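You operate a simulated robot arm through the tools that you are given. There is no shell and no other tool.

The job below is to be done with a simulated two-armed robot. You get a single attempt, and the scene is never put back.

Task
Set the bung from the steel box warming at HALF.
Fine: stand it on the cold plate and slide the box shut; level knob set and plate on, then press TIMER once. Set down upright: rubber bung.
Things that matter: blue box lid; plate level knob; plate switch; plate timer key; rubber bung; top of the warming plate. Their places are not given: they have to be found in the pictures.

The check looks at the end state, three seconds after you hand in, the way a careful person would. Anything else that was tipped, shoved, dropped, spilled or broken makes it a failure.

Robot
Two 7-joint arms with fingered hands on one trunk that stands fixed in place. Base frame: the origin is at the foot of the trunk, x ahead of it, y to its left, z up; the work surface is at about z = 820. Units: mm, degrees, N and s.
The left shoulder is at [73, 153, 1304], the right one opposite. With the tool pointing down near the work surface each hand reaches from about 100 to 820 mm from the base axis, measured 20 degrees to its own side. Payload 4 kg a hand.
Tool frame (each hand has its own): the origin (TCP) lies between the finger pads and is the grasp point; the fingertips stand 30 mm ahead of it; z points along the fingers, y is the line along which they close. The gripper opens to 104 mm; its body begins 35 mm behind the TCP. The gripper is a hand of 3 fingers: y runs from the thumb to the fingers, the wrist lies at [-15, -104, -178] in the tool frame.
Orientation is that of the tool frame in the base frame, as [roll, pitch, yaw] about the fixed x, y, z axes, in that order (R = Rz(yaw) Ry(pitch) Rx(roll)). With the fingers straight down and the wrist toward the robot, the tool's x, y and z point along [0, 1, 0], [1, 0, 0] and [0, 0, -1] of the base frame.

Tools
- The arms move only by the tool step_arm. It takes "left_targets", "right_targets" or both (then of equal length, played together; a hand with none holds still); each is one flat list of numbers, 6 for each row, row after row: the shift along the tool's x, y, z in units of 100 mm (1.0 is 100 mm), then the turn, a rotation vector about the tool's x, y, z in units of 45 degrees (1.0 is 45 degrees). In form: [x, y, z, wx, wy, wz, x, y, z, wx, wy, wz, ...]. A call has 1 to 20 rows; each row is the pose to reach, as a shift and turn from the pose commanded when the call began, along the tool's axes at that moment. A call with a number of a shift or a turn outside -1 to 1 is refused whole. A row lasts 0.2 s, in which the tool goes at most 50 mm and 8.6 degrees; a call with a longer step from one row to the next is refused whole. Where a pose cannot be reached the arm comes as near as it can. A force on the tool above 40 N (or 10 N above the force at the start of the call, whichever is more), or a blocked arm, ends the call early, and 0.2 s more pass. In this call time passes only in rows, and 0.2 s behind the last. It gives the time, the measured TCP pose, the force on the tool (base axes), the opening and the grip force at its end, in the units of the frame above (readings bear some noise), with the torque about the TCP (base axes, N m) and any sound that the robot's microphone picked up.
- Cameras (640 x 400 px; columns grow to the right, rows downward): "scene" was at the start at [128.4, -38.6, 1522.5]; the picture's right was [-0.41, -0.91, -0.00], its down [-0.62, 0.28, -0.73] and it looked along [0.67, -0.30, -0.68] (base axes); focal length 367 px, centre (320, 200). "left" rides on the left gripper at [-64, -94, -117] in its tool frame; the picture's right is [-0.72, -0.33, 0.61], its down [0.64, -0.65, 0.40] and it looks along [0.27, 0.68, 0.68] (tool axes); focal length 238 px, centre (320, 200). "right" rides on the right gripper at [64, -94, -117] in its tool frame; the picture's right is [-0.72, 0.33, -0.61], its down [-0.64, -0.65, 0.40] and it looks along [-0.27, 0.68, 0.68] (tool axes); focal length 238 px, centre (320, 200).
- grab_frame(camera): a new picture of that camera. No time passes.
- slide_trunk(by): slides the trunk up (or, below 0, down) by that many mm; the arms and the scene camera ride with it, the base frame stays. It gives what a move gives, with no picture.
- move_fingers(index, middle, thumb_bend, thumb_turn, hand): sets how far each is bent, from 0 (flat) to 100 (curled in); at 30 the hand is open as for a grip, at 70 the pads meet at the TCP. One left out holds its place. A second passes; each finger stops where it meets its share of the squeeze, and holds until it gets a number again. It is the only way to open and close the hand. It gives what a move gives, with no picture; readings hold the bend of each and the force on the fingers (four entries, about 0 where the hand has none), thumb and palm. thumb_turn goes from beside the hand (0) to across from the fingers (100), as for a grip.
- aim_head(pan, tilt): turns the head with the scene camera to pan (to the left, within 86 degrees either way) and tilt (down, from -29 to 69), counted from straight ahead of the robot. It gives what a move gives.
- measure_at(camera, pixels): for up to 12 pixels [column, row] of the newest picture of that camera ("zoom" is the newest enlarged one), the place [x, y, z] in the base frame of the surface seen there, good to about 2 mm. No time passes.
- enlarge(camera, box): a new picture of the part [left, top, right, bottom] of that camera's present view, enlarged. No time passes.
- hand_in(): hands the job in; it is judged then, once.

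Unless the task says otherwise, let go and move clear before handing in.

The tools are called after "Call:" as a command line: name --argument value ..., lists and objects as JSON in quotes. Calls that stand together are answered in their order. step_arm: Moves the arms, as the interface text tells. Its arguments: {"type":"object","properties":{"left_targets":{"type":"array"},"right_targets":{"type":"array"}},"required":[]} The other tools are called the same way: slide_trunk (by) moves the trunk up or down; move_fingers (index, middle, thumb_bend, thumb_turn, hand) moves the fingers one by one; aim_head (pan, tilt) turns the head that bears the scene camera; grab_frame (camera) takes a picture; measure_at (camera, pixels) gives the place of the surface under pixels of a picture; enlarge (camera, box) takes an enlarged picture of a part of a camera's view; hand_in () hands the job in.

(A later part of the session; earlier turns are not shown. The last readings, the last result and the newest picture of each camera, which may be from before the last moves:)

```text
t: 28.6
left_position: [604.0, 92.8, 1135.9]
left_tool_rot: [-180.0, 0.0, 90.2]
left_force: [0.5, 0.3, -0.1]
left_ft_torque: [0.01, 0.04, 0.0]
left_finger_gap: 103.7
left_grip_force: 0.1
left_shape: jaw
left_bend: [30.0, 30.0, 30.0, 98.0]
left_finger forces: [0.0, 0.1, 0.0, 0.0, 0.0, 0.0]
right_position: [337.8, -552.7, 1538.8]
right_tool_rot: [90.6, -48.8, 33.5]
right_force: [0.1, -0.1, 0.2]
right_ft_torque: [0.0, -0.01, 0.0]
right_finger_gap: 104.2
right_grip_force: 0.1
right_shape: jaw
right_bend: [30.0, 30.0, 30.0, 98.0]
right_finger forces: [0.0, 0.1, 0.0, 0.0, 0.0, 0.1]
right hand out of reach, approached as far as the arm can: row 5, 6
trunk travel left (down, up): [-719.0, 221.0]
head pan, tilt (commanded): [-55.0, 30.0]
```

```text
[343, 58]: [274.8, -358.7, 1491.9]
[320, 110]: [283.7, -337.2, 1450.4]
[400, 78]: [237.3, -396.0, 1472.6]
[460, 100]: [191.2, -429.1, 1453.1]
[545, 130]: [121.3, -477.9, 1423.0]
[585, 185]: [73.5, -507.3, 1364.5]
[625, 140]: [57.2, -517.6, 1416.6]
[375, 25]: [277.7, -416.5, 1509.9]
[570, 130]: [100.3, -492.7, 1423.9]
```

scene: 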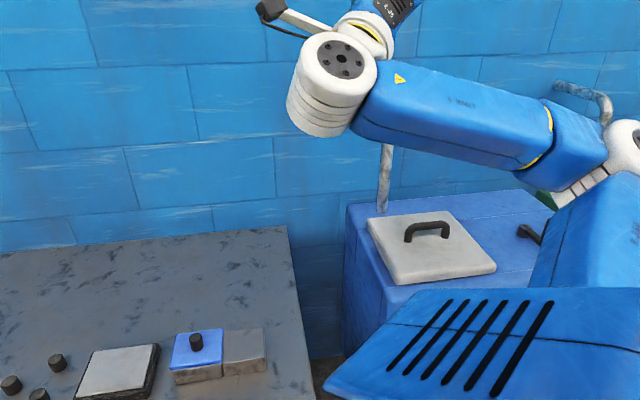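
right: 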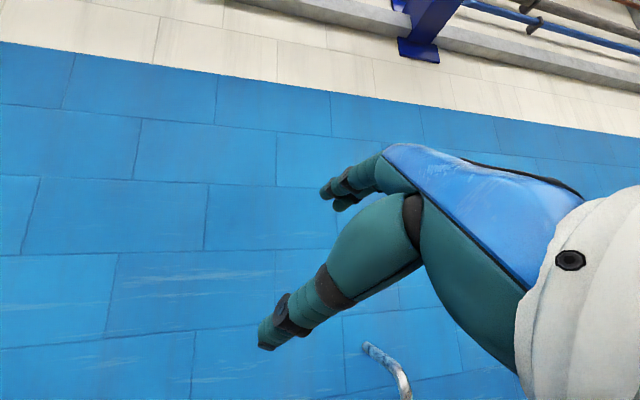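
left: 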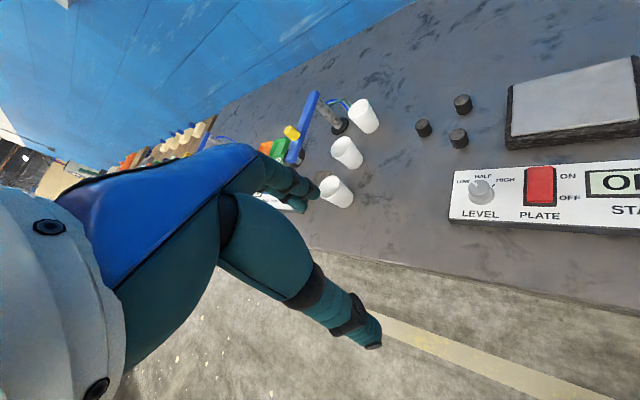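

The forearm points along roughly (0.77,0.57,0.27) with the wrist bent to its 108° limit. I've worked out a smooth path that rotates the hand about (0.05,0.78,0.62) while the wrist moves forward and down, and I'll do its first stage.

Call:
step_arm --right_targets '[0.025, -0.207, 0.085, 0.093, 0.006, -0.074, 0.049, -0.414, 0.169, 0.185, 0.011, -0.149, 0.074, -0.621, 0.254, 0.278, 0.017, -0.223, 0.098, -0.828, 0.338, 0.37, 0.022, -0.297]'

Call:
grab_frame --camera "scene"

```text
t: 29.6
left_position: [605.8, 102.2, 1132.4]
left_tool_rot: [-179.9, 0.5, 90.3]
left_force: [-0.4, 0.2, -1.0]
left_ft_torque: [-0.01, -0.01, -0.02]
left_finger_gap: 103.7
left_grip_force: 0.0
left_shape: jaw
left_bend: [30.0, 30.0, 30.0, 98.0]
left_finger forces: [0.1, 0.0, 0.0, 0.0, 0.0, 0.0]
right_position: [456.5, -473.9, 1475.8]
right_tool_rot: [106.5, -37.6, 37.6]
right_force: [-0.4, -0.7, 0.6]
right_ft_torque: [0.01, 0.03, -0.02]
right_finger_gap: 103.8
right_grip_force: 0.0
right_shape: jaw
right_bend: [30.0, 30.0, 30.0, 98.0]
right_finger forces: [0.0, 0.0, 0.0, 0.0, 0.0, 0.0]
right hand out of reach, approached as far as the arm can: row 1
trunk travel left (down, up): [-719.0, 221.0]
head pan, tilt (commanded): [-55.0, 30.0]
```

```text
taken
```

scene: 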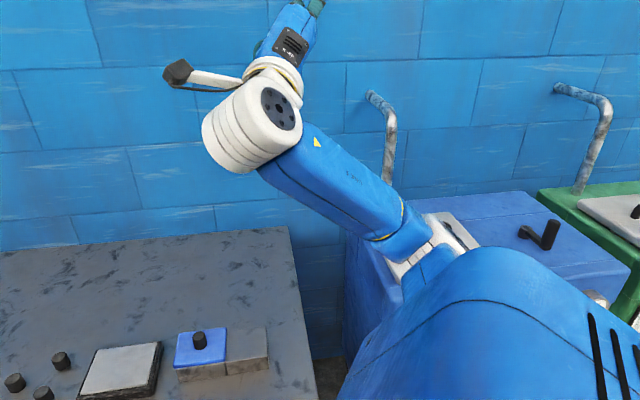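

The elbow is lower again at about (410,240), and the arm may still be settling. I'll hold for a moment to read the settled pose.

Call:
step_arm --right_targets '[0, 0, 0, 0, 0, 0, 0, 0, 0, 0, 0, 0]'

Call:
grab_frame --camera "scene"

Call:
measure_at --camera "scene" --pixels '[[280, 105], [235, 135], [330, 165], [380, 215], [410, 255], [430, 240], [275, 70]]'

```text
t: 30.2
left_position: [606.5, 90.8, 1134.8]
left_tool_rot: [-179.9, -0.2, 90.1]
left_force: [0.6, -0.1, 0.8]
left_ft_torque: [-0.01, 0.01, 0.03]
left_finger_gap: 104.0
left_grip_force: 0.0
left_shape: jaw
left_bend: [30.0, 30.0, 30.0, 98.0]
left_finger forces: [0.0, 0.0, 0.0, 0.0, 0.0, 0.0]
right_position: [457.9, -489.2, 1470.1]
right_tool_rot: [107.1, -38.0, 37.1]
right_force: [0.4, 0.1, -1.4]
right_ft_torque: [0.01, 0.03, -0.05]
right_finger_gap: 103.9
right_grip_force: 0.0
right_shape: jaw
right_bend: [30.0, 30.0, 30.0, 98.0]
right_finger forces: [0.0, 0.0, 0.1, 0.0, 0.0, 0.0]
trunk travel left (down, up): [-719.0, 221.0]
head pan, tilt (commanded): [-55.0, 30.0]
```

```text
taken
```

scene: 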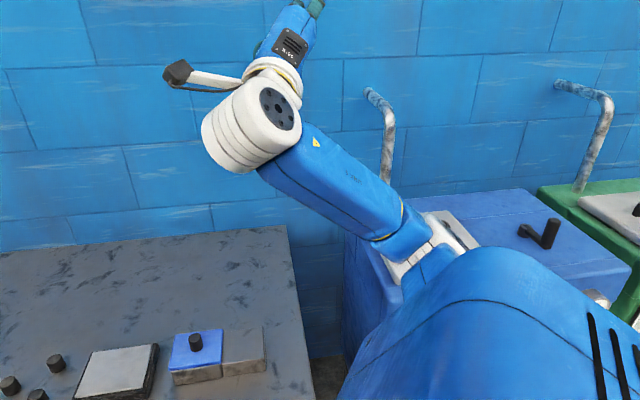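

```text
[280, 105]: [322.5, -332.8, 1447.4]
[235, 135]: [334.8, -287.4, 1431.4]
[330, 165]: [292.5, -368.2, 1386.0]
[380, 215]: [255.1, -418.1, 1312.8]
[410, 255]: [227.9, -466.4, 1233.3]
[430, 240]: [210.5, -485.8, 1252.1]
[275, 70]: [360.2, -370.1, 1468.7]
```

Settled: the hand is at (458,-489,1470) and the elbow is low at about (190,-480,1200), a good posture. I'll continue the planned rotation in stages while lowering the wrist.

Call:
step_arm --right_targets '[-0.006, -0.186, 0.118, 0.092, 0.002, -0.076, -0.012, -0.371, 0.236, 0.183, 0.005, -0.151, -0.017, -0.557, 0.354, 0.275, 0.007, -0.227, -0.023, -0.742, 0.472, 0.3665, 0.0093, -0.303]'

Call:
grab_frame --camera "scene"

```text
t: 31.2
left_position: [603.0, 96.3, 1135.8]
left_tool_rot: [-180.0, 0.1, 90.1]
left_force: [1.0, 0.2, -1.1]
left_ft_torque: [-0.02, 0.01, 0.0]
left_finger_gap: 103.8
left_grip_force: 0.1
left_shape: jaw
left_bend: [30.0, 30.0, 30.0, 98.0]
left_finger forces: [0.0, 0.0, 0.0, 0.0, 0.0, 0.0]
right_position: [509.6, -470.1, 1404.1]
right_tool_rot: [119.9, -25.5, 43.9]
right_force: [0.0, 0.0, 0.2]
right_ft_torque: [0.03, 0.02, 0.04]
right_finger_gap: 103.9
right_grip_force: 0.0
right_shape: jaw
right_bend: [30.0, 30.0, 30.0, 98.0]
right_finger forces: [0.0, 0.1, 0.1, 0.0, 0.0, 0.0]
trunk travel left (down, up): [-719.0, 221.0]
head pan, tilt (commanded): [-55.0, 30.0]
```

```text
taken
```

scene: 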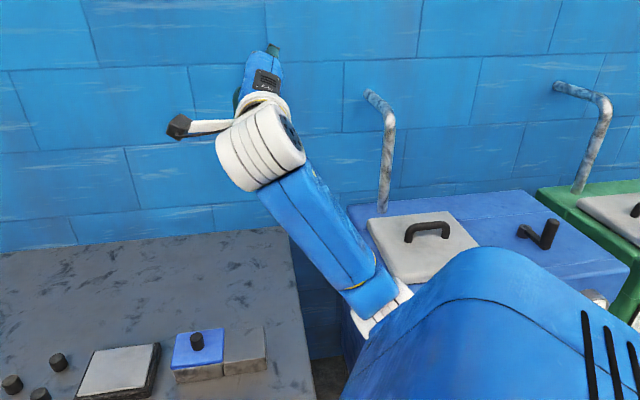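

That stage was reached fully. I'll do the next one.

Call:
step_arm --right_targets '[0.001, -0.177, 0.126, 0.092, 0.002, -0.076, 0.002, -0.354, 0.252, 0.183, 0.005, -0.151, 0.002, -0.531, 0.377, 0.275, 0.007, -0.227, 0.003, -0.708, 0.503, 0.3665, 0.0093, -0.303]'

Call:
grab_frame --camera "scene"

```text
t: 32.2
left_position: [603.5, 95.4, 1134.1]
left_tool_rot: [180.0, 0.1, 90.1]
left_force: [0.2, -0.6, -0.7]
left_ft_torque: [-0.02, -0.01, -0.01]
left_finger_gap: 103.5
left_grip_force: 0.1
left_shape: jaw
left_bend: [30.0, 30.0, 30.0, 98.0]
left_finger forces: [0.0, 0.1, 0.1, 0.1, 0.1, 0.1]
right_position: [543.0, -450.2, 1327.5]
right_tool_rot: [133.3, -14.9, 53.0]
right_force: [-0.7, 0.4, 0.3]
right_ft_torque: [0.0, -0.03, 0.02]
right_finger_gap: 104.2
right_grip_force: 0.0
right_shape: jaw
right_bend: [30.0, 30.0, 30.0, 98.0]
right_finger forces: [0.1, 0.1, 0.0, 0.0, 0.0, 0.0]
trunk travel left (down, up): [-719.0, 221.0]
head pan, tilt (commanded): [-55.0, 30.0]
```

```text
taken
```

scene: 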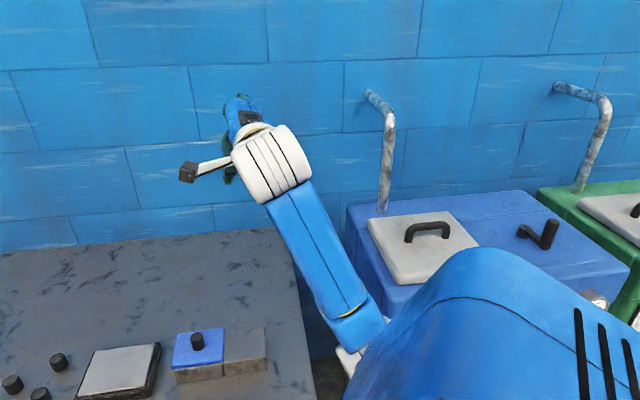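

Going well, and the wrist is coming down at (270,165). Next stage.

Call:
step_arm --right_targets '[0.005, -0.166, 0.131, 0.092, 0.002, -0.076, 0.01, -0.332, 0.262, 0.183, 0.005, -0.151, 0.015, -0.498, 0.394, 0.275, 0.007, -0.227, 0.02, -0.664, 0.525, 0.3665, 0.0093, -0.303]'

Call:
grab_frame --camera "scene"

```text
t: 33.2
left_position: [604.6, 94.7, 1136.7]
left_tool_rot: [180.0, 0.0, 90.1]
left_force: [0.4, 0.3, -0.4]
left_ft_torque: [0.02, -0.02, 0.04]
left_finger_gap: 104.1
left_grip_force: 0.1
left_shape: jaw
left_bend: [30.0, 30.0, 30.0, 98.0]
left_finger forces: [0.0, 0.0, 0.0, 0.1, 0.0, 0.0]
right_position: [550.8, -428.7, 1246.5]
right_tool_rot: [147.9, -6.6, 64.0]
right_force: [0.4, -0.3, 0.2]
right_ft_torque: [0.02, 0.01, -0.01]
right_finger_gap: 103.8
right_grip_force: 0.1
right_shape: jaw
right_bend: [30.0, 30.0, 30.0, 98.0]
right_finger forces: [0.0, 0.1, 0.0, 0.0, 0.1, 0.1]
trunk travel left (down, up): [-719.0, 221.0]
head pan, tilt (commanded): [-55.0, 30.0]
```

```text
taken
```

scene: 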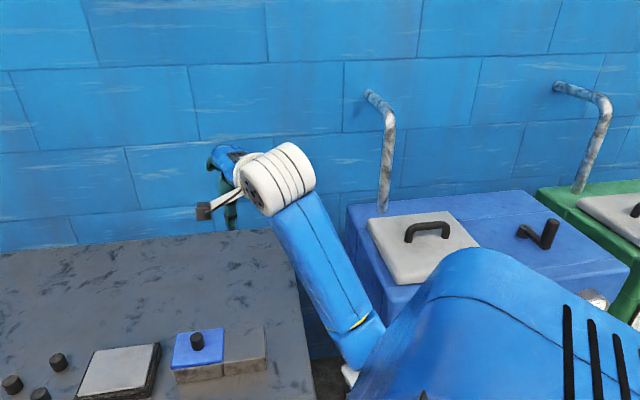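

Still fully reached. Next stage of the rotation.

Call:
step_arm --right_targets '[0.006, -0.153, 0.133, 0.092, 0.002, -0.076, 0.013, -0.306, 0.267, 0.183, 0.005, -0.151, 0.019, -0.459, 0.4, 0.275, 0.007, -0.227, 0.025, -0.612, 0.533, 0.3665, 0.0093, -0.303]'

Call:
step_arm --right_targets '[0.006, -0.14, 0.133, 0.092, 0.002, -0.076, 0.013, -0.28, 0.267, 0.183, 0.005, -0.151, 0.019, -0.42, 0.4, 0.275, 0.007, -0.227, 0.025, -0.56, 0.533, 0.3665, 0.0093, -0.303]'

Call:
grab_frame --camera "scene"

```text
t: 34.2
left_position: [603.2, 94.8, 1136.0]
left_tool_rot: [-180.0, 0.0, 90.2]
left_force: [1.1, -1.0, -0.6]
left_ft_torque: [-0.03, 0.02, -0.04]
left_finger_gap: 103.4
left_grip_force: 0.0
left_shape: jaw
left_bend: [30.0, 30.0, 30.0, 98.0]
left_finger forces: [0.0, 0.0, 0.1, 0.1, 0.1, 0.0]
right_position: [532.6, -407.9, 1169.5]
right_tool_rot: [163.5, -1.5, 76.6]
right_force: [0.0, -0.2, 0.0]
right_ft_torque: [0.01, 0.01, 0.02]
right_finger_gap: 104.0
right_grip_force: 0.0
right_shape: jaw
right_bend: [30.0, 30.0, 30.0, 98.0]
right_finger forces: [0.1, 0.0, 0.1, 0.0, 0.0, 0.0]
trunk travel left (down, up): [-719.0, 221.0]
head pan, tilt (commanded): [-55.0, 30.0]
```

```text
t: 35.2
left_position: [603.6, 94.8, 1134.8]
left_tool_rot: [-180.0, 0.0, 90.1]
left_force: [0.3, 0.3, 0.3]
left_ft_torque: [0.02, 0.01, 0.0]
left_finger_gap: 103.7
left_grip_force: 0.0
left_shape: jaw
left_bend: [30.0, 30.0, 30.0, 98.0]
left_finger forces: [0.1, 0.0, 0.0, 0.0, 0.1, 0.0]
right_position: [498.3, -394.3, 1101.1]
right_tool_rot: [-180.0, 0.2, 90.1]
right_force: [0.5, 1.0, 0.8]
right_ft_torque: [-0.03, -0.01, 0.0]
right_finger_gap: 103.8
right_grip_force: 0.0
right_shape: jaw
right_bend: [30.0, 30.0, 30.0, 98.0]
right_finger forces: [0.0, 0.0, 0.0, 0.0, 0.0, 0.1]
trunk travel left (down, up): [-719.0, 221.0]
head pan, tilt (commanded): [-55.0, 30.0]
```

```text
taken
```

scene: 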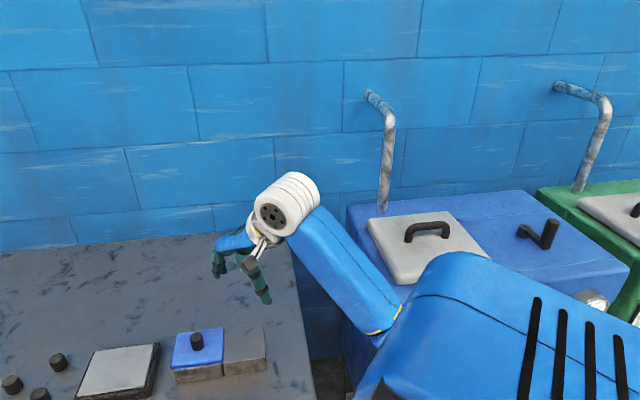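

The right hand is now fingers-down at (498,-394,1101) with the elbow low. I'll move toward the box and aim the head back at the work area.

Call:
step_arm --right_targets '[0.1, 0.25, 0.2, 0, 0, 0, 0.2, 0.5, 0.4, 0, 0, 0, 0.3, 0.75, 0.6, 0, 0, 0, 0.4, 1.0, 0.8, 0, 0, 0]'

Call:
aim_head --pan -27 --tilt 43

Call:
grab_frame --camera "scene"

Call:
grab_frame --camera "right"

```text
t: 36.2
left_position: [606.3, 95.2, 1134.6]
left_tool_rot: [-179.9, 0.1, 90.1]
left_force: [0.5, -0.3, -0.3]
left_ft_torque: [-0.04, 0.01, -0.03]
left_finger_gap: 104.2
left_grip_force: 0.0
left_shape: jaw
left_bend: [30.0, 30.0, 30.0, 98.0]
left_finger forces: [0.1, 0.1, 0.0, 0.1, 0.1, 0.0]
right_position: [599.7, -354.6, 1021.0]
right_tool_rot: [179.9, 0.2, 90.0]
right_force: [-0.2, 0.1, -0.2]
right_ft_torque: [0.0, 0.01, -0.02]
right_finger_gap: 104.0
right_grip_force: 0.0
right_shape: jaw
right_bend: [30.0, 30.0, 30.0, 98.0]
right_finger forces: [0.0, 0.1, 0.0, 0.0, 0.0, 0.0]
trunk travel left (down, up): [-719.0, 221.0]
head pan, tilt (commanded): [-55.0, 30.0]
```

```text
t: 37.1
left_position: [603.2, 94.7, 1134.1]
left_tool_rot: [-180.0, 0.0, 90.1]
left_force: [0.1, -0.3, -0.2]
left_ft_torque: [-0.03, -0.01, -0.01]
left_finger_gap: 103.9
left_grip_force: 0.1
left_shape: jaw
left_bend: [30.0, 30.0, 30.0, 98.0]
left_finger forces: [0.1, 0.1, 0.0, 0.0, 0.0, 0.0]
right_position: [597.5, -355.8, 1022.0]
right_tool_rot: [179.8, 0.2, 90.0]
right_force: [-0.8, 0.7, -0.6]
right_ft_torque: [0.03, 0.01, 0.01]
right_finger_gap: 104.1
right_grip_force: 0.0
right_shape: jaw
right_bend: [30.0, 30.0, 30.0, 98.0]
right_finger forces: [0.0, 0.1, 0.0, 0.0, 0.0, 0.0]
trunk travel left (down, up): [-719.0, 221.0]
head pan, tilt (commanded): [-27.0, 43.0]
```

```text
taken
```

scene: 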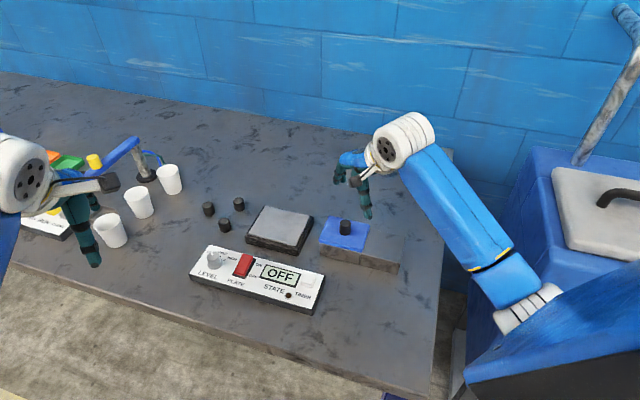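

```text
taken
```

right: 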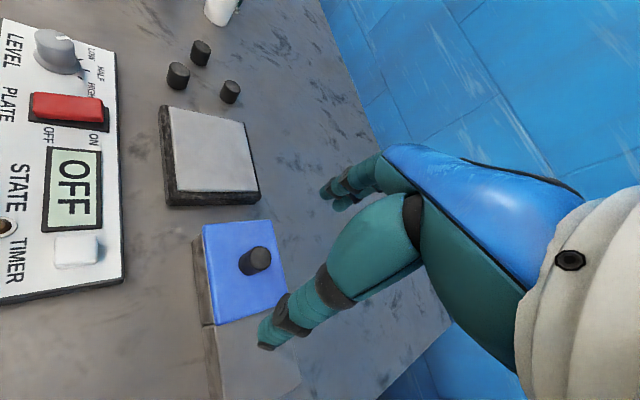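

The hand is over the box at (598,-356,1022) and this posture now reaches. I'll re-measure the lid knob from the right camera, at (258,258), and turn the hand so its closing line runs along the slide direction.

Call:
measure_at --camera "right" --pixels '[[262, 258], [252, 258], [270, 256], [262, 248], [262, 268], [245, 270], [207, 230], [276, 224], [287, 296], [215, 322], [205, 330], [300, 375]]'

Call:
step_arm --right_targets '[0, 0, 0, 0, 0, -0.17, 0, 0, 0, 0, 0, -0.34, 0, 0, 0, 0, 0, -0.51, 0, 0, 0, 0, 0, -0.68, 0, 0, 0, 0, 0, -0.84, 0, 0, 0, 0, 0, -1.0]'

Call:
grab_frame --camera "right"

Call:
enlarge --camera "scene" --box '[270, 90, 450, 290]'

```text
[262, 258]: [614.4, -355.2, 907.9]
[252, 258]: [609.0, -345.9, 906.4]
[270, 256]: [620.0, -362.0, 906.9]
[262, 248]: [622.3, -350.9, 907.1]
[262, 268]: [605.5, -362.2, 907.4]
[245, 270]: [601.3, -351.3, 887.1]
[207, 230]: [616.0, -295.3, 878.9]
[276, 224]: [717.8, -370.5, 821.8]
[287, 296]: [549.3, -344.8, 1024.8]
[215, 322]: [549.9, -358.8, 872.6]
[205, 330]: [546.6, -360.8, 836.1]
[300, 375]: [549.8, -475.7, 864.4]
```

```text
t: 38.5
left_position: [604.5, 93.8, 1135.2]
left_tool_rot: [180.0, 0.0, 90.0]
left_force: [0.0, 2.1, 0.1]
left_ft_torque: [-0.01, 0.01, 0.03]
left_finger_gap: 103.7
left_grip_force: 0.0
left_shape: jaw
left_bend: [30.0, 30.0, 30.0, 98.0]
left_finger forces: [0.1, 0.0, 0.0, 0.0, 0.0, 0.0]
right_position: [597.8, -356.3, 1022.2]
right_tool_rot: [-179.9, 0.1, 135.2]
right_force: [-0.1, -0.3, -0.2]
right_ft_torque: [0.0, 0.0, -0.01]
right_finger_gap: 104.2
right_grip_force: 0.1
right_shape: jaw
right_bend: [30.0, 30.0, 30.0, 98.0]
right_finger forces: [0.0, 0.0, 0.0, 0.1, 0.0, 0.0]
trunk travel left (down, up): [-719.0, 221.0]
head pan, tilt (commanded): [-27.0, 43.0]
```

```text
taken
```

right: 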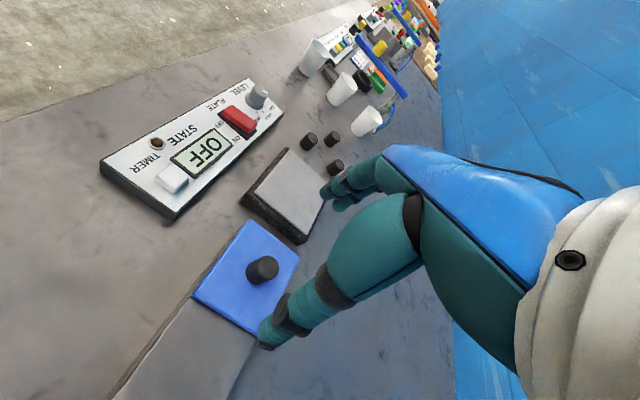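

```text
2.00 times, centred on (360, 190) of scene
```

zoom: 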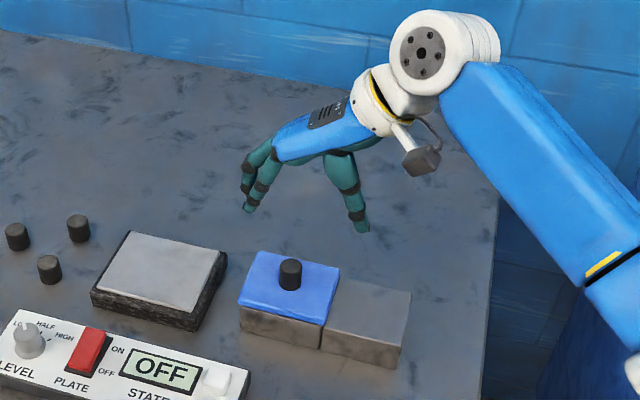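

The knob centre is about (612,-355) with its top near z=908, and the hand can work at this turn. I'll lower over the knob to TCP z≈922, which keeps the fingertips about 10 mm above the lid.

Call:
step_arm --right_targets '[-0.03, 0.04, 0.2, 0, 0, 0, -0.06, 0.08, 0.4, 0, 0, 0, -0.09, 0.11, 0.6, 0, 0, 0, -0.09, 0.11, 0.8, 0, 0, 0, -0.09, 0.11, 0.95, 0, 0, 0]'

Call:
grab_frame --camera "right"

Call:
enlarge --camera "scene" --box '[290, 140, 430, 290]'

```text
t: 39.7
left_position: [603.8, 94.5, 1135.0]
left_tool_rot: [180.0, 0.1, 90.0]
left_force: [-0.3, 0.1, -0.5]
left_ft_torque: [0.01, 0.05, 0.0]
left_finger_gap: 103.6
left_grip_force: 0.0
left_shape: jaw
left_bend: [30.0, 30.0, 30.0, 98.0]
left_finger forces: [0.1, 0.1, 0.0, 0.0, 0.0, 0.1]
right_position: [614.0, -354.6, 926.2]
right_tool_rot: [-179.9, 0.3, 135.0]
right_force: [0.0, -0.4, 0.7]
right_ft_torque: [-0.02, -0.02, 0.01]
right_finger_gap: 104.0
right_grip_force: 0.2
right_shape: jaw
right_bend: [30.0, 30.0, 30.0, 98.0]
right_finger forces: [0.0, 0.1, 0.1, 0.0, 0.0, 0.0]
trunk travel left (down, up): [-719.0, 221.0]
head pan, tilt (commanded): [-27.0, 43.0]
```

```text
taken
```

right: 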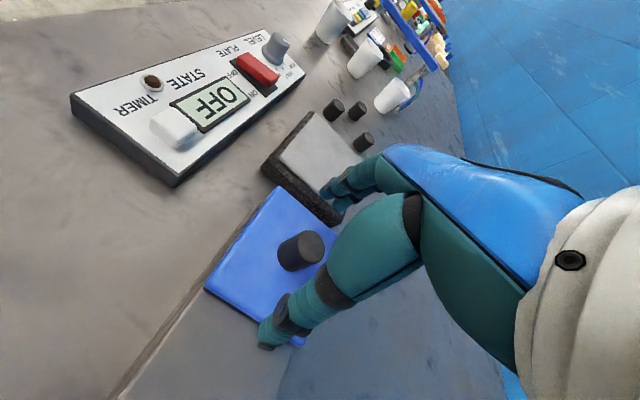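

```text
2.67 times, centred on (360, 215) of scene
```

zoom: 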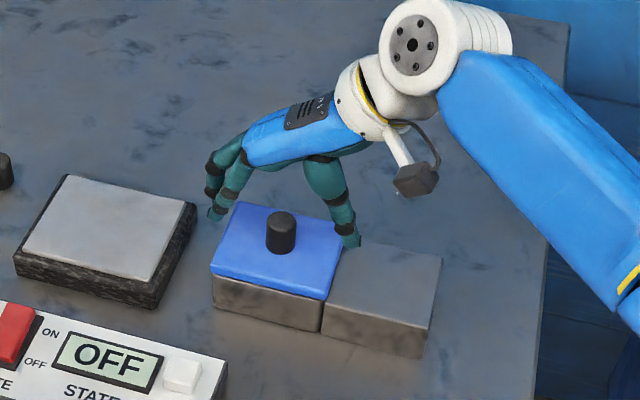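

The knob sits between the thumb tip at (350,245) and the fingers at (215,215). I'll close the fingers gently on it.

Call:
move_fingers --hand "right" --index 58 --middle 58 --thumb_bend 58

Call:
grab_frame --camera "right"

Call:
enlarge --camera "scene" --box '[310, 170, 410, 270]'

```text
t: 40.7
left_position: [604.0, 94.2, 1135.6]
left_tool_rot: [-180.0, 0.0, 90.1]
left_force: [-0.4, 0.1, 0.6]
left_ft_torque: [0.01, -0.01, -0.02]
left_finger_gap: 103.7
left_grip_force: 0.1
left_shape: jaw
left_bend: [30.0, 30.0, 30.0, 98.0]
left_finger forces: [0.0, 0.1, 0.0, 0.0, 0.1, 0.0]
right_position: [614.0, -354.6, 926.3]
right_tool_rot: [-179.8, 0.2, 135.1]
right_force: [0.8, -0.3, -0.2]
right_ft_torque: [0.03, 0.01, -0.02]
right_finger_gap: 34.6
right_grip_force: 0.1
right_shape: fingers
right_bend: [57.0, 57.0, 57.0, 98.0]
right_finger forces: [0.0, 0.1, 0.0, 0.0, 0.0, 0.0]
trunk travel left (down, up): [-719.0, 221.0]
head pan, tilt (commanded): [-27.0, 43.0]
```

```text
taken
```

right: 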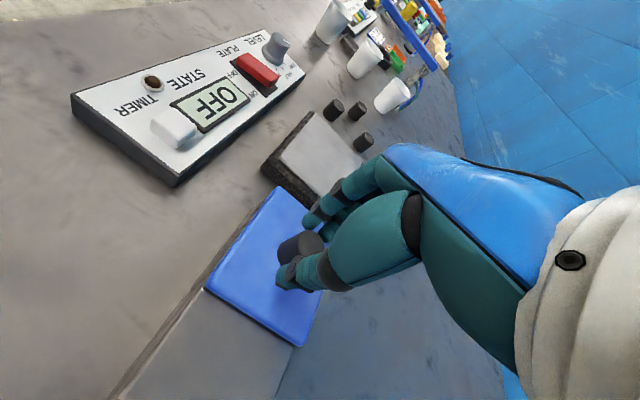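

```text
4.00 times, centred on (360, 220) of scene
```

zoom: 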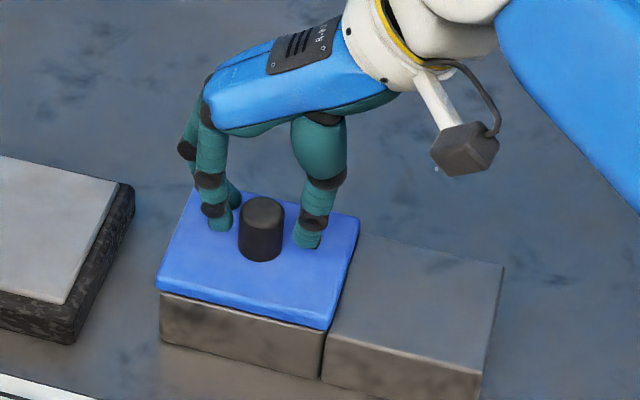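

The thumb at (308,235) and fingers at (222,222) surround the knob at (262,228). I'll close further to grip it lightly.

Call:
move_fingers --hand "right" --index 66 --middle 66 --thumb_bend 66

Call:
enlarge --camera "scene" --box '[310, 170, 410, 270]'

```text
t: 41.7
left_position: [603.1, 95.2, 1135.6]
left_tool_rot: [180.0, 0.2, 90.1]
left_force: [0.1, 0.2, 0.2]
left_ft_torque: [-0.04, 0.02, 0.03]
left_finger_gap: 103.6
left_grip_force: 0.1
left_shape: jaw
left_bend: [30.0, 30.0, 30.0, 98.0]
left_finger forces: [0.0, 0.0, 0.0, 0.0, 0.0, 0.0]
right_position: [613.5, -353.4, 926.1]
right_tool_rot: [-179.9, 0.2, 135.0]
right_force: [1.2, 2.1, -0.4]
right_ft_torque: [0.02, -0.03, 0.01]
right_finger_gap: 19.8
right_grip_force: 4.0
right_shape: fingers
right_bend: [62.0, 64.0, 63.0, 97.0]
right_finger forces: [2.8, 2.2, 0.1, 0.1, 2.7, 0.1]
trunk travel left (down, up): [-719.0, 221.0]
head pan, tilt (commanded): [-27.0, 43.0]
```

```text
4.00 times, centred on (360, 220) of scene
```

zoom: 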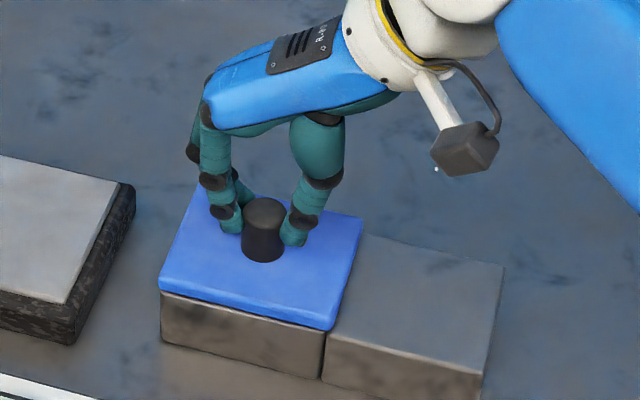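

The knob is gripped at about 2.7 N per finger. I'll try sliding the lid 20 mm toward the empty steel half (tool -y) and watch the force.

Call:
step_arm --right_targets '[0, -0.05, 0, 0, 0, 0, 0, -0.1, 0, 0, 0, 0, 0, -0.15, 0, 0, 0, 0, 0, -0.2, 0, 0, 0, 0]'

Call:
enlarge --camera "scene" --box '[310, 170, 410, 270]'

```text
t: 42.7
left_position: [604.3, 94.3, 1134.7]
left_tool_rot: [179.9, 0.0, 90.2]
left_force: [0.1, -0.7, -0.1]
left_ft_torque: [0.0, 0.01, 0.03]
left_finger_gap: 103.7
left_grip_force: 0.0
left_shape: jaw
left_bend: [30.0, 30.0, 30.0, 98.0]
left_finger forces: [0.1, 0.0, 0.1, 0.0, 0.0, 0.1]
right_position: [598.9, -369.5, 927.2]
right_tool_rot: [-180.0, 0.3, 135.1]
right_force: [-0.1, 0.8, -3.2]
right_ft_torque: [-0.02, 0.0, 0.02]
right_finger_gap: 19.6
right_grip_force: 3.5
right_shape: fingers
right_bend: [62.0, 64.0, 63.0, 97.0]
right_finger forces: [2.4, 1.5, 0.0, 0.0, 3.2, 0.0]
trunk travel left (down, up): [-719.0, 221.0]
head pan, tilt (commanded): [-27.0, 43.0]
```

```text
4.00 times, centred on (360, 220) of scene
```

zoom: 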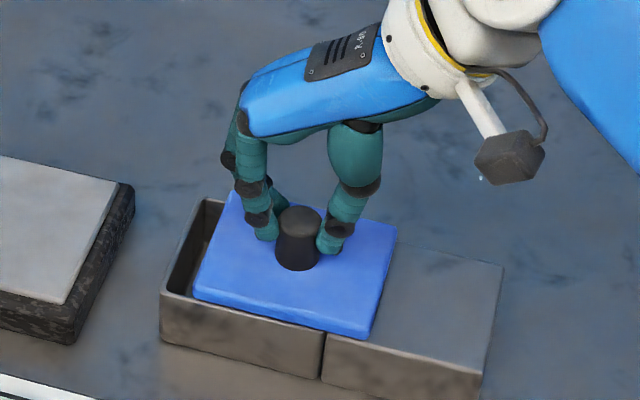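

The lid slides freely and the box opening shows at (200,250). I'll continue another 72 mm in gentle steps.

Call:
step_arm --right_targets '[0, -0.08, 0, 0, 0, 0, 0, -0.16, 0, 0, 0, 0, 0, -0.24, 0, 0, 0, 0, 0, -0.32, 0, 0, 0, 0, 0, -0.4, 0, 0, 0, 0, 0, -0.48, 0, 0, 0, 0, 0, -0.56, 0, 0, 0, 0, 0, -0.64, 0, 0, 0, 0, 0, -0.7, 0, 0, 0, 0]'

Call:
enlarge --camera "scene" --box '[310, 170, 430, 290]'

```text
t: 44.7
left_position: [604.9, 95.3, 1134.3]
left_tool_rot: [-179.9, 0.1, 90.2]
left_force: [-0.1, -0.6, 0.5]
left_ft_torque: [0.04, 0.01, -0.02]
left_finger_gap: 103.4
left_grip_force: 0.1
left_shape: jaw
left_bend: [30.0, 30.0, 30.0, 98.0]
left_finger forces: [0.1, 0.0, 0.0, 0.0, 0.1, 0.0]
right_position: [549.8, -417.8, 925.6]
right_tool_rot: [180.0, 0.4, 135.1]
right_force: [1.4, 2.7, -1.8]
right_ft_torque: [0.03, -0.09, 0.02]
right_finger_gap: 19.8
right_grip_force: 4.0
right_shape: fingers
right_bend: [62.0, 64.0, 63.0, 97.0]
right_finger forces: [3.3, 2.5, 0.1, 0.0, 2.1, 0.0]
trunk travel left (down, up): [-719.0, 221.0]
head pan, tilt (commanded): [-27.0, 43.0]
```

```text
3.33 times, centred on (370, 230) of scene
```

zoom: 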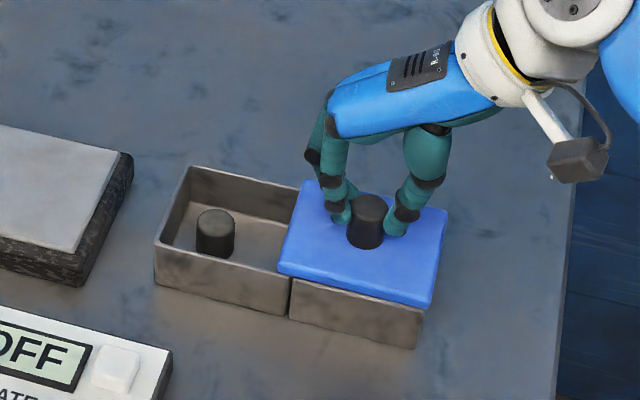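

The box is open, with the bung standing inside at zoom (215,232). I'll release the knob and rise straight up.

Call:
move_fingers --hand "right" --index 50 --middle 50 --thumb_bend 50

Call:
step_arm --right_targets '[0, 0, -0.1, 0, 0, 0, 0, 0, -0.3, 0, 0, 0, 0, 0, -0.6, 0, 0, 0, 0, 0, -0.95, 0, 0, 0]'

Call:
grab_frame --camera "right"

Call:
enlarge --camera "scene" --box '[310, 180, 420, 280]'

```text
t: 45.7
left_position: [602.8, 97.0, 1135.0]
left_tool_rot: [-180.0, 0.1, 90.1]
left_force: [-0.1, -0.7, 0.4]
left_ft_torque: [0.01, 0.0, 0.0]
left_finger_gap: 103.7
left_grip_force: 0.1
left_shape: jaw
left_bend: [30.0, 30.0, 30.0, 98.0]
left_finger forces: [0.0, 0.0, 0.1, 0.1, 0.0, 0.0]
right_position: [548.8, -419.0, 927.0]
right_tool_rot: [-179.9, 0.4, 135.0]
right_force: [-0.4, 0.9, 1.1]
right_ft_torque: [-0.04, 0.0, 0.01]
right_finger_gap: 51.4
right_grip_force: 0.1
right_shape: fingers
right_bend: [50.0, 50.0, 50.0, 97.0]
right_finger forces: [0.0, 0.0, 0.0, 0.0, 0.1, 0.0]
trunk travel left (down, up): [-719.0, 221.0]
head pan, tilt (commanded): [-27.0, 43.0]
```

```text
t: 46.7
left_position: [604.1, 94.6, 1136.3]
left_tool_rot: [-180.0, 0.0, 90.1]
left_force: [-0.3, -0.9, 0.2]
left_ft_torque: [0.0, 0.01, 0.02]
left_finger_gap: 103.7
left_grip_force: 0.1
left_shape: jaw
left_bend: [30.0, 30.0, 30.0, 98.0]
left_finger forces: [0.0, 0.1, 0.0, 0.0, 0.0, 0.1]
right_position: [548.6, -418.1, 1023.7]
right_tool_rot: [-179.9, 0.3, 135.1]
right_force: [0.8, -0.2, -0.1]
right_ft_torque: [0.0, 0.02, -0.02]
right_finger_gap: 51.6
right_grip_force: 0.1
right_shape: fingers
right_bend: [50.0, 50.0, 50.0, 97.0]
right_finger forces: [0.0, 0.0, 0.0, 0.1, 0.0, 0.1]
trunk travel left (down, up): [-719.0, 221.0]
head pan, tilt (commanded): [-27.0, 43.0]
```

```text
taken
```

right: 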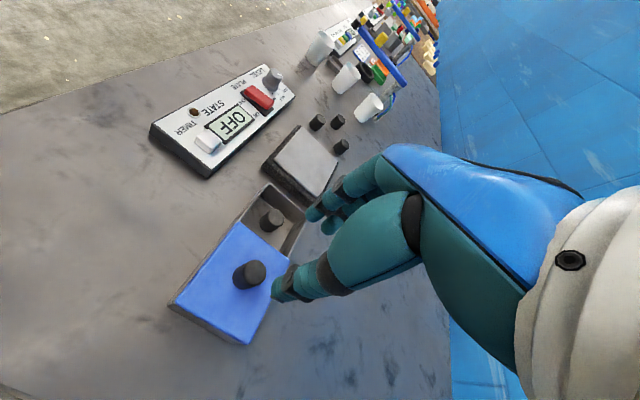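

```text
4.00 times, centred on (365, 230) of scene
```

zoom: 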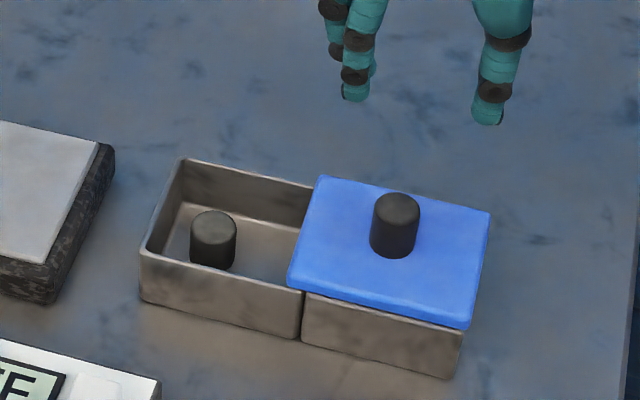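

The box is open, the lid is resting on the steel half, and the hand is clear. I'll measure the bung and the inside of the box in the zoom.

Call:
measure_at --camera "zoom" --pixels '[[213, 222], [195, 222], [232, 222], [212, 213], [214, 236], [214, 265], [183, 160], [144, 252], [300, 288], [312, 186], [250, 260], [265, 230]]'

Call:
measure_at --camera "zoom" --pixels '[[395, 205], [378, 205], [413, 205], [320, 180], [488, 214], [467, 325], [292, 280], [190, 185], [165, 240], [295, 275], [205, 205], [240, 215]]'

```text
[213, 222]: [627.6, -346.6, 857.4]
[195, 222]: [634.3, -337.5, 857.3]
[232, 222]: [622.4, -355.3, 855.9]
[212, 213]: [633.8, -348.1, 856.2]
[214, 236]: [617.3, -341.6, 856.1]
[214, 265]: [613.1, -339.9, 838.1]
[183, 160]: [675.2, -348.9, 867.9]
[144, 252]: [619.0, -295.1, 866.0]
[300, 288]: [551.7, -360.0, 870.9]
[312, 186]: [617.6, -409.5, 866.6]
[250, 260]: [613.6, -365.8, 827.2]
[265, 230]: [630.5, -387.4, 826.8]
```

```text
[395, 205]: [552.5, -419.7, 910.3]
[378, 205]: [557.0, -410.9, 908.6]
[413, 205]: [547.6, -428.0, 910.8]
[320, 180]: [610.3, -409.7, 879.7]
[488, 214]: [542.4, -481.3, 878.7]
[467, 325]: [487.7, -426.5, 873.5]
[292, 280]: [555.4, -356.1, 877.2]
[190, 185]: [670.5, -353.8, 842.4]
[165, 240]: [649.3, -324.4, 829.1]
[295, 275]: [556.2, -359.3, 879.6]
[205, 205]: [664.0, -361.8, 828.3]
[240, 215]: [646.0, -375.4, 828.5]
```

The bung stands at about (627,-346) with its top at z≈857 and the floor at 828, nearer the far-left end of the box. Gripping across the box's short axis leaves the most finger room, so I'll move above it while turning to that yaw.

Call:
step_arm --right_targets '[0, 0.16, 0, 0, 0, 0.17, 0, 0.32, 0, 0, 0, 0.34, 0, 0.48, 0, 0, 0, 0.51, 0, 0.64, 0, 0, 0, 0.68, 0, 0.8, 0, 0, 0, 0.84, 0, 0.95, 0, 0, 0, 1.0]'

Call:
step_arm --right_targets '[0, 0, 0, 0, 0, 0.17, 0, 0, 0, 0, 0, 0.34, 0, 0, 0, 0, 0, 0.51, 0, 0, 0, 0, 0, 0.68, 0, 0, 0, 0, 0, 0.84, 0, 0, 0, 0, 0, 1.0]'

Call:
grab_frame --camera "right"

Call:
grab_frame --camera "scene"

```text
t: 48.1
left_position: [605.4, 96.1, 1135.9]
left_tool_rot: [180.0, 0.2, 90.0]
left_force: [-0.5, -0.2, -0.2]
left_ft_torque: [0.02, -0.01, 0.0]
left_finger_gap: 103.7
left_grip_force: 0.0
left_shape: jaw
left_bend: [30.0, 30.0, 30.0, 98.0]
left_finger forces: [0.0, 0.1, 0.0, 0.0, 0.1, 0.1]
right_position: [617.5, -349.7, 1022.3]
right_tool_rot: [179.8, 0.3, 89.9]
right_force: [-0.8, 0.2, -0.5]
right_ft_torque: [0.0, 0.01, 0.02]
right_finger_gap: 51.6
right_grip_force: 0.0
right_shape: fingers
right_bend: [50.0, 50.0, 50.0, 97.0]
right_finger forces: [0.0, 0.0, 0.1, 0.1, 0.0, 0.1]
trunk travel left (down, up): [-719.0, 221.0]
head pan, tilt (commanded): [-27.0, 43.0]
```

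```text
t: 49.5
left_position: [603.7, 94.8, 1135.4]
left_tool_rot: [180.0, 0.1, 90.2]
left_force: [0.6, 0.6, 0.4]
left_ft_torque: [0.0, -0.03, -0.02]
left_finger_gap: 103.6
left_grip_force: 0.1
left_shape: jaw
left_bend: [30.0, 30.0, 30.0, 98.0]
left_finger forces: [0.0, 0.0, 0.0, 0.1, 0.0, 0.0]
right_position: [616.8, -350.8, 1022.9]
right_tool_rot: [179.7, 0.2, 44.9]
right_force: [-1.0, 0.7, 0.1]
right_ft_torque: [-0.01, 0.0, -0.02]
right_finger_gap: 51.3
right_grip_force: 0.0
right_shape: fingers
right_bend: [50.0, 50.0, 50.0, 97.0]
right_finger forces: [0.0, 0.0, 0.0, 0.1, 0.0, 0.0]
trunk travel left (down, up): [-719.0, 221.0]
head pan, tilt (commanded): [-27.0, 43.0]
```

```text
taken
```

right: 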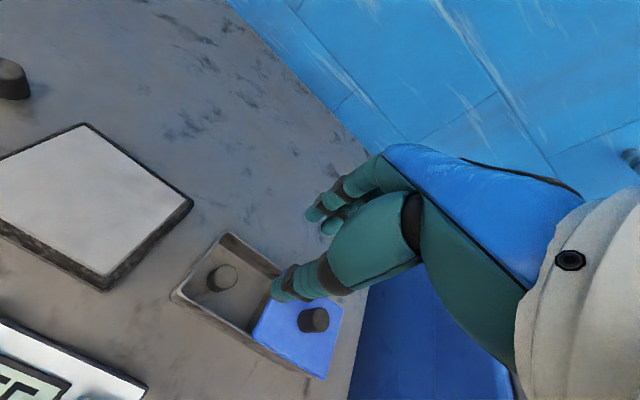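

```text
taken
```

scene: 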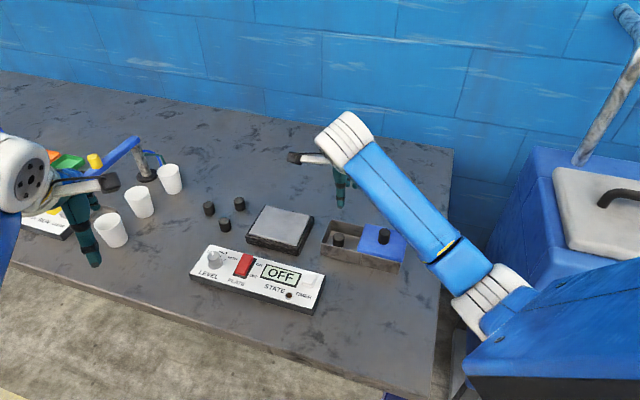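

The hand is above the open box at yaw 45 and the right camera sees the bung at (222,278). I'll measure it from this view too.

Call:
enlarge --camera "right" --box '[160, 215, 300, 345]'

```text
3.08 times, centred on (230, 280) of right
```

zoom: 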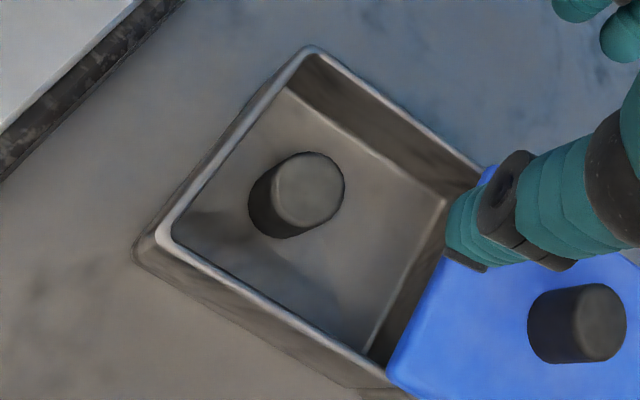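

Call:
measure_at --camera "zoom" --pixels '[[308, 188], [278, 188], [338, 188], [308, 157], [308, 222], [315, 52], [165, 238], [385, 362], [480, 172], [290, 95], [190, 240], [365, 345]]'

```text
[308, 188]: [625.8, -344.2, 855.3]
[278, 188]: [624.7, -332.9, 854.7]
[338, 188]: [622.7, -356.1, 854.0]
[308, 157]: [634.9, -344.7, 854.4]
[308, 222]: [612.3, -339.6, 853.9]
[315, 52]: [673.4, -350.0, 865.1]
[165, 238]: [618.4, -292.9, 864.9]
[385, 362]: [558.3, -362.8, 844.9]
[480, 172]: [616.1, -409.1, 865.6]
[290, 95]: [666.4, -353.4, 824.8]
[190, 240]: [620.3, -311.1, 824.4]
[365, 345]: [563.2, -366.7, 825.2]
```

Both views put the bung near (626,-345), about 24 mm wide, with a box interior roughly 80 × 66 mm. I'll narrow the fingers, line up above the bung, and come down to just above the rim.

Call:
move_fingers --hand "right" --index 58 --middle 58 --thumb_bend 58

Call:
step_arm --right_targets '[0.02, 0, 0.2, 0, 0, 0, 0.04, 0.01, 0.4, 0, 0, 0, 0.06, 0.01, 0.6, 0, 0, 0, 0.076, 0.014, 0.8, 0, 0, 0, 0.076, 0.014, 0.98, 0, 0, 0, 0.076, 0.014, 0.98, 0, 0, 0]'

Call:
grab_frame --camera "right"

Call:
enlarge --camera "scene" --box '[300, 150, 420, 280]'

```text
t: 50.5
left_position: [603.8, 94.6, 1134.6]
left_tool_rot: [180.0, 0.0, 90.1]
left_force: [-0.5, -0.7, -0.4]
left_ft_torque: [0.02, 0.0, -0.03]
left_finger_gap: 103.5
left_grip_force: 0.1
left_shape: jaw
left_bend: [30.0, 30.0, 30.0, 98.0]
left_finger forces: [0.1, 0.1, 0.0, 0.1, 0.0, 0.1]
right_position: [616.3, -350.9, 1022.8]
right_tool_rot: [179.7, 0.1, 44.9]
right_force: [0.2, -0.7, 0.2]
right_ft_torque: [0.03, -0.02, 0.0]
right_finger_gap: 34.7
right_grip_force: 0.0
right_shape: fingers
right_bend: [57.0, 57.0, 57.0, 97.0]
right_finger forces: [0.1, 0.0, 0.1, 0.0, 0.0, 0.0]
trunk travel left (down, up): [-719.0, 221.0]
head pan, tilt (commanded): [-27.0, 43.0]
```

```text
t: 51.9
left_position: [603.2, 95.1, 1135.5]
left_tool_rot: [179.9, 0.1, 90.1]
left_force: [-1.1, -0.3, -0.7]
left_ft_torque: [0.01, 0.01, 0.0]
left_finger_gap: 103.7
left_grip_force: 0.1
left_shape: jaw
left_bend: [30.0, 30.0, 30.0, 98.0]
left_finger forces: [0.0, 0.0, 0.1, 0.1, 0.0, 0.0]
right_position: [623.5, -347.1, 923.6]
right_tool_rot: [179.8, 0.1, 45.0]
right_force: [0.7, -0.9, -0.1]
right_ft_torque: [0.0, 0.0, -0.02]
right_finger_gap: 34.4
right_grip_force: 0.1
right_shape: fingers
right_bend: [57.0, 57.0, 57.0, 97.0]
right_finger forces: [0.0, 0.0, 0.1, 0.1, 0.0, 0.0]
trunk travel left (down, up): [-719.0, 221.0]
head pan, tilt (commanded): [-27.0, 43.0]
```

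```text
taken
```

right: 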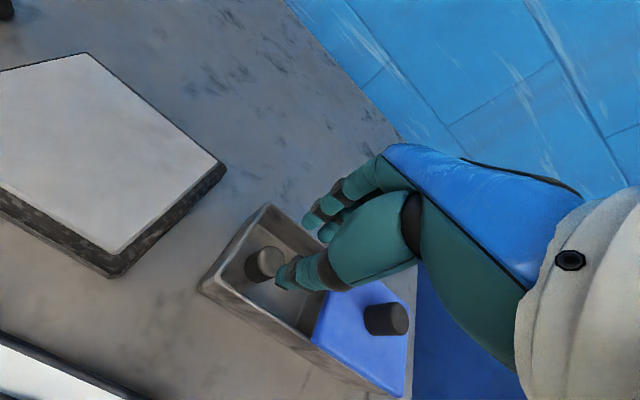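

```text
3.08 times, centred on (360, 215) of scene
```

zoom: 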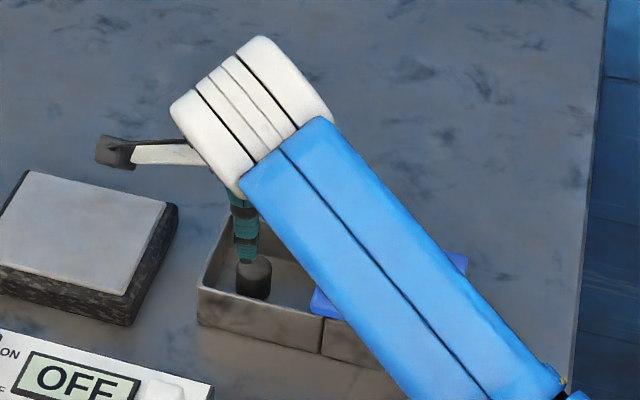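

The fingers are above the box now. I'll take a close view of the fingertips against the bung in the right camera and measure the tips.

Call:
enlarge --camera "right" --box '[190, 170, 350, 320]'

Call:
measure_at --camera "right" --pixels '[[280, 275], [288, 262], [288, 285], [300, 268], [310, 222], [325, 232], [335, 205], [270, 258]]'

```text
2.67 times, centred on (270, 245) of right
```

zoom: 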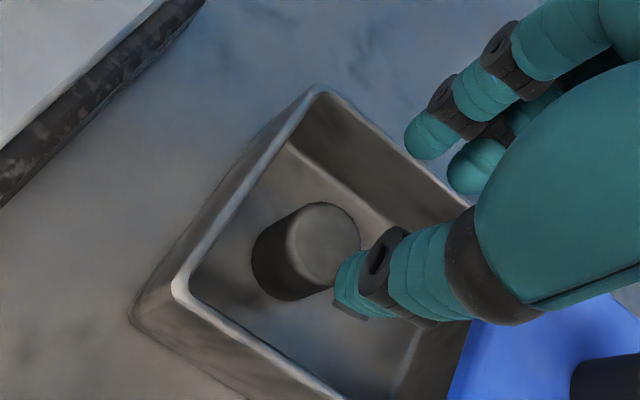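

```text
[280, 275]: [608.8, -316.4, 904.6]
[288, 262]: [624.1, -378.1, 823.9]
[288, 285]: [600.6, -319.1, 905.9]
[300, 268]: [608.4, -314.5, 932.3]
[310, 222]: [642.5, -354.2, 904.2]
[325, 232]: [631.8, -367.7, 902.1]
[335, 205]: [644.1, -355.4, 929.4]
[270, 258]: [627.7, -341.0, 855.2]
```

The thumb's outer side is near (608,-316) and the finger pads near (642,-354) and (632,-368). I'll measure the bung top again in this zoom.

Call:
measure_at --camera "zoom" --pixels '[[325, 243], [298, 240], [355, 240], [325, 210], [325, 278], [312, 100], [180, 285], [340, 240], [450, 205], [300, 160], [205, 285], [290, 150]]'

```text
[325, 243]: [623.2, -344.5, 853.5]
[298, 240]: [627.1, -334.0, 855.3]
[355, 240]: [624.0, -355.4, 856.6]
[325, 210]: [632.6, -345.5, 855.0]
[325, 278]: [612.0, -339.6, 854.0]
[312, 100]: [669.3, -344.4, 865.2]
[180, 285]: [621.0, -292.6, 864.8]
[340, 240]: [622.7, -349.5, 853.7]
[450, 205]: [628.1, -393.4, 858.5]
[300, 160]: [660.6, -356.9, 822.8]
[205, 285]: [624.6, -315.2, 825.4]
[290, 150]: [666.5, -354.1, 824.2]
```

The bung centre is about (624.5,-344), so I'll shift 1.5 mm toward the thumb side, tighten the two fingers slightly, and lower until the tips are just inside the rim.

Call:
move_fingers --hand "right" --index 60 --middle 60 --thumb_bend 58

Call:
step_arm --right_targets '[0.0, -0.015, 0.1, 0, 0, 0, 0.0, -0.015, 0.2, 0, 0, 0, 0.0, -0.015, 0.28, 0, 0, 0, 0.0, -0.015, 0.35, 0, 0, 0]'

Call:
enlarge --camera "right" --box '[190, 170, 350, 320]'

Call:
enlarge --camera "scene" --box '[320, 200, 400, 270]'

```text
t: 52.9
left_position: [604.1, 95.0, 1135.9]
left_tool_rot: [180.0, 0.1, 90.2]
left_force: [-0.9, -0.1, 0.1]
left_ft_torque: [-0.02, -0.02, -0.01]
left_finger_gap: 103.7
left_grip_force: 0.1
left_shape: jaw
left_bend: [30.0, 30.0, 30.0, 98.0]
left_finger forces: [0.0, 0.1, 0.0, 0.1, 0.0, 0.1]
right_position: [622.4, -346.3, 924.0]
right_tool_rot: [179.6, 0.1, 45.0]
right_force: [-0.3, -0.9, -1.0]
right_ft_torque: [0.02, 0.02, 0.0]
right_finger_gap: 30.4
right_grip_force: 0.1
right_shape: fingers
right_bend: [60.0, 60.0, 57.0, 97.0]
right_finger forces: [0.1, 0.0, 0.0, 0.0, 0.1, 0.1]
trunk travel left (down, up): [-719.0, 221.0]
head pan, tilt (commanded): [-27.0, 43.0]
```

```text
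t: 53.9
left_position: [604.5, 95.2, 1136.1]
left_tool_rot: [-179.9, 0.2, 90.2]
left_force: [0.1, -0.3, 0.5]
left_ft_torque: [-0.02, -0.01, -0.01]
left_finger_gap: 103.8
left_grip_force: 0.0
left_shape: jaw
left_bend: [30.0, 30.0, 30.0, 98.0]
left_finger forces: [0.0, 0.1, 0.1, 0.0, 0.0, 0.0]
right_position: [621.9, -344.6, 888.3]
right_tool_rot: [179.7, 0.1, 45.0]
right_force: [-0.1, -0.7, 0.5]
right_ft_torque: [0.02, -0.04, -0.01]
right_finger_gap: 30.7
right_grip_force: 0.1
right_shape: fingers
right_bend: [60.0, 60.0, 57.0, 97.0]
right_finger forces: [0.1, 0.1, 0.1, 0.1, 0.1, 0.1]
trunk travel left (down, up): [-719.0, 221.0]
head pan, tilt (commanded): [-27.0, 43.0]
```

```text
2.67 times, centred on (270, 245) of right
```

zoom: 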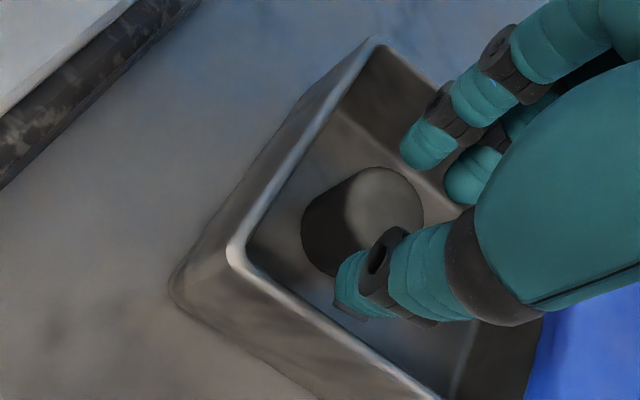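

```text
5.71 times, centred on (360, 235) of scene
```

zoom: 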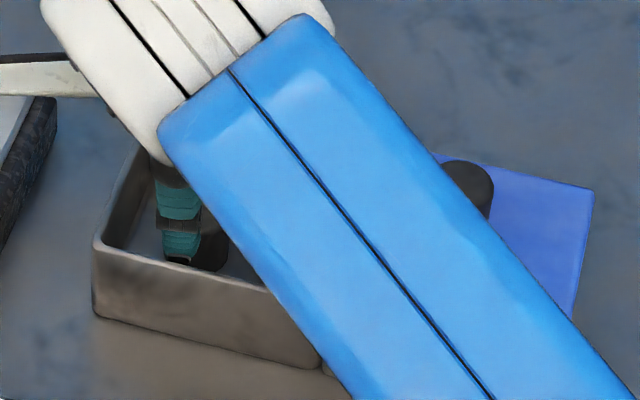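

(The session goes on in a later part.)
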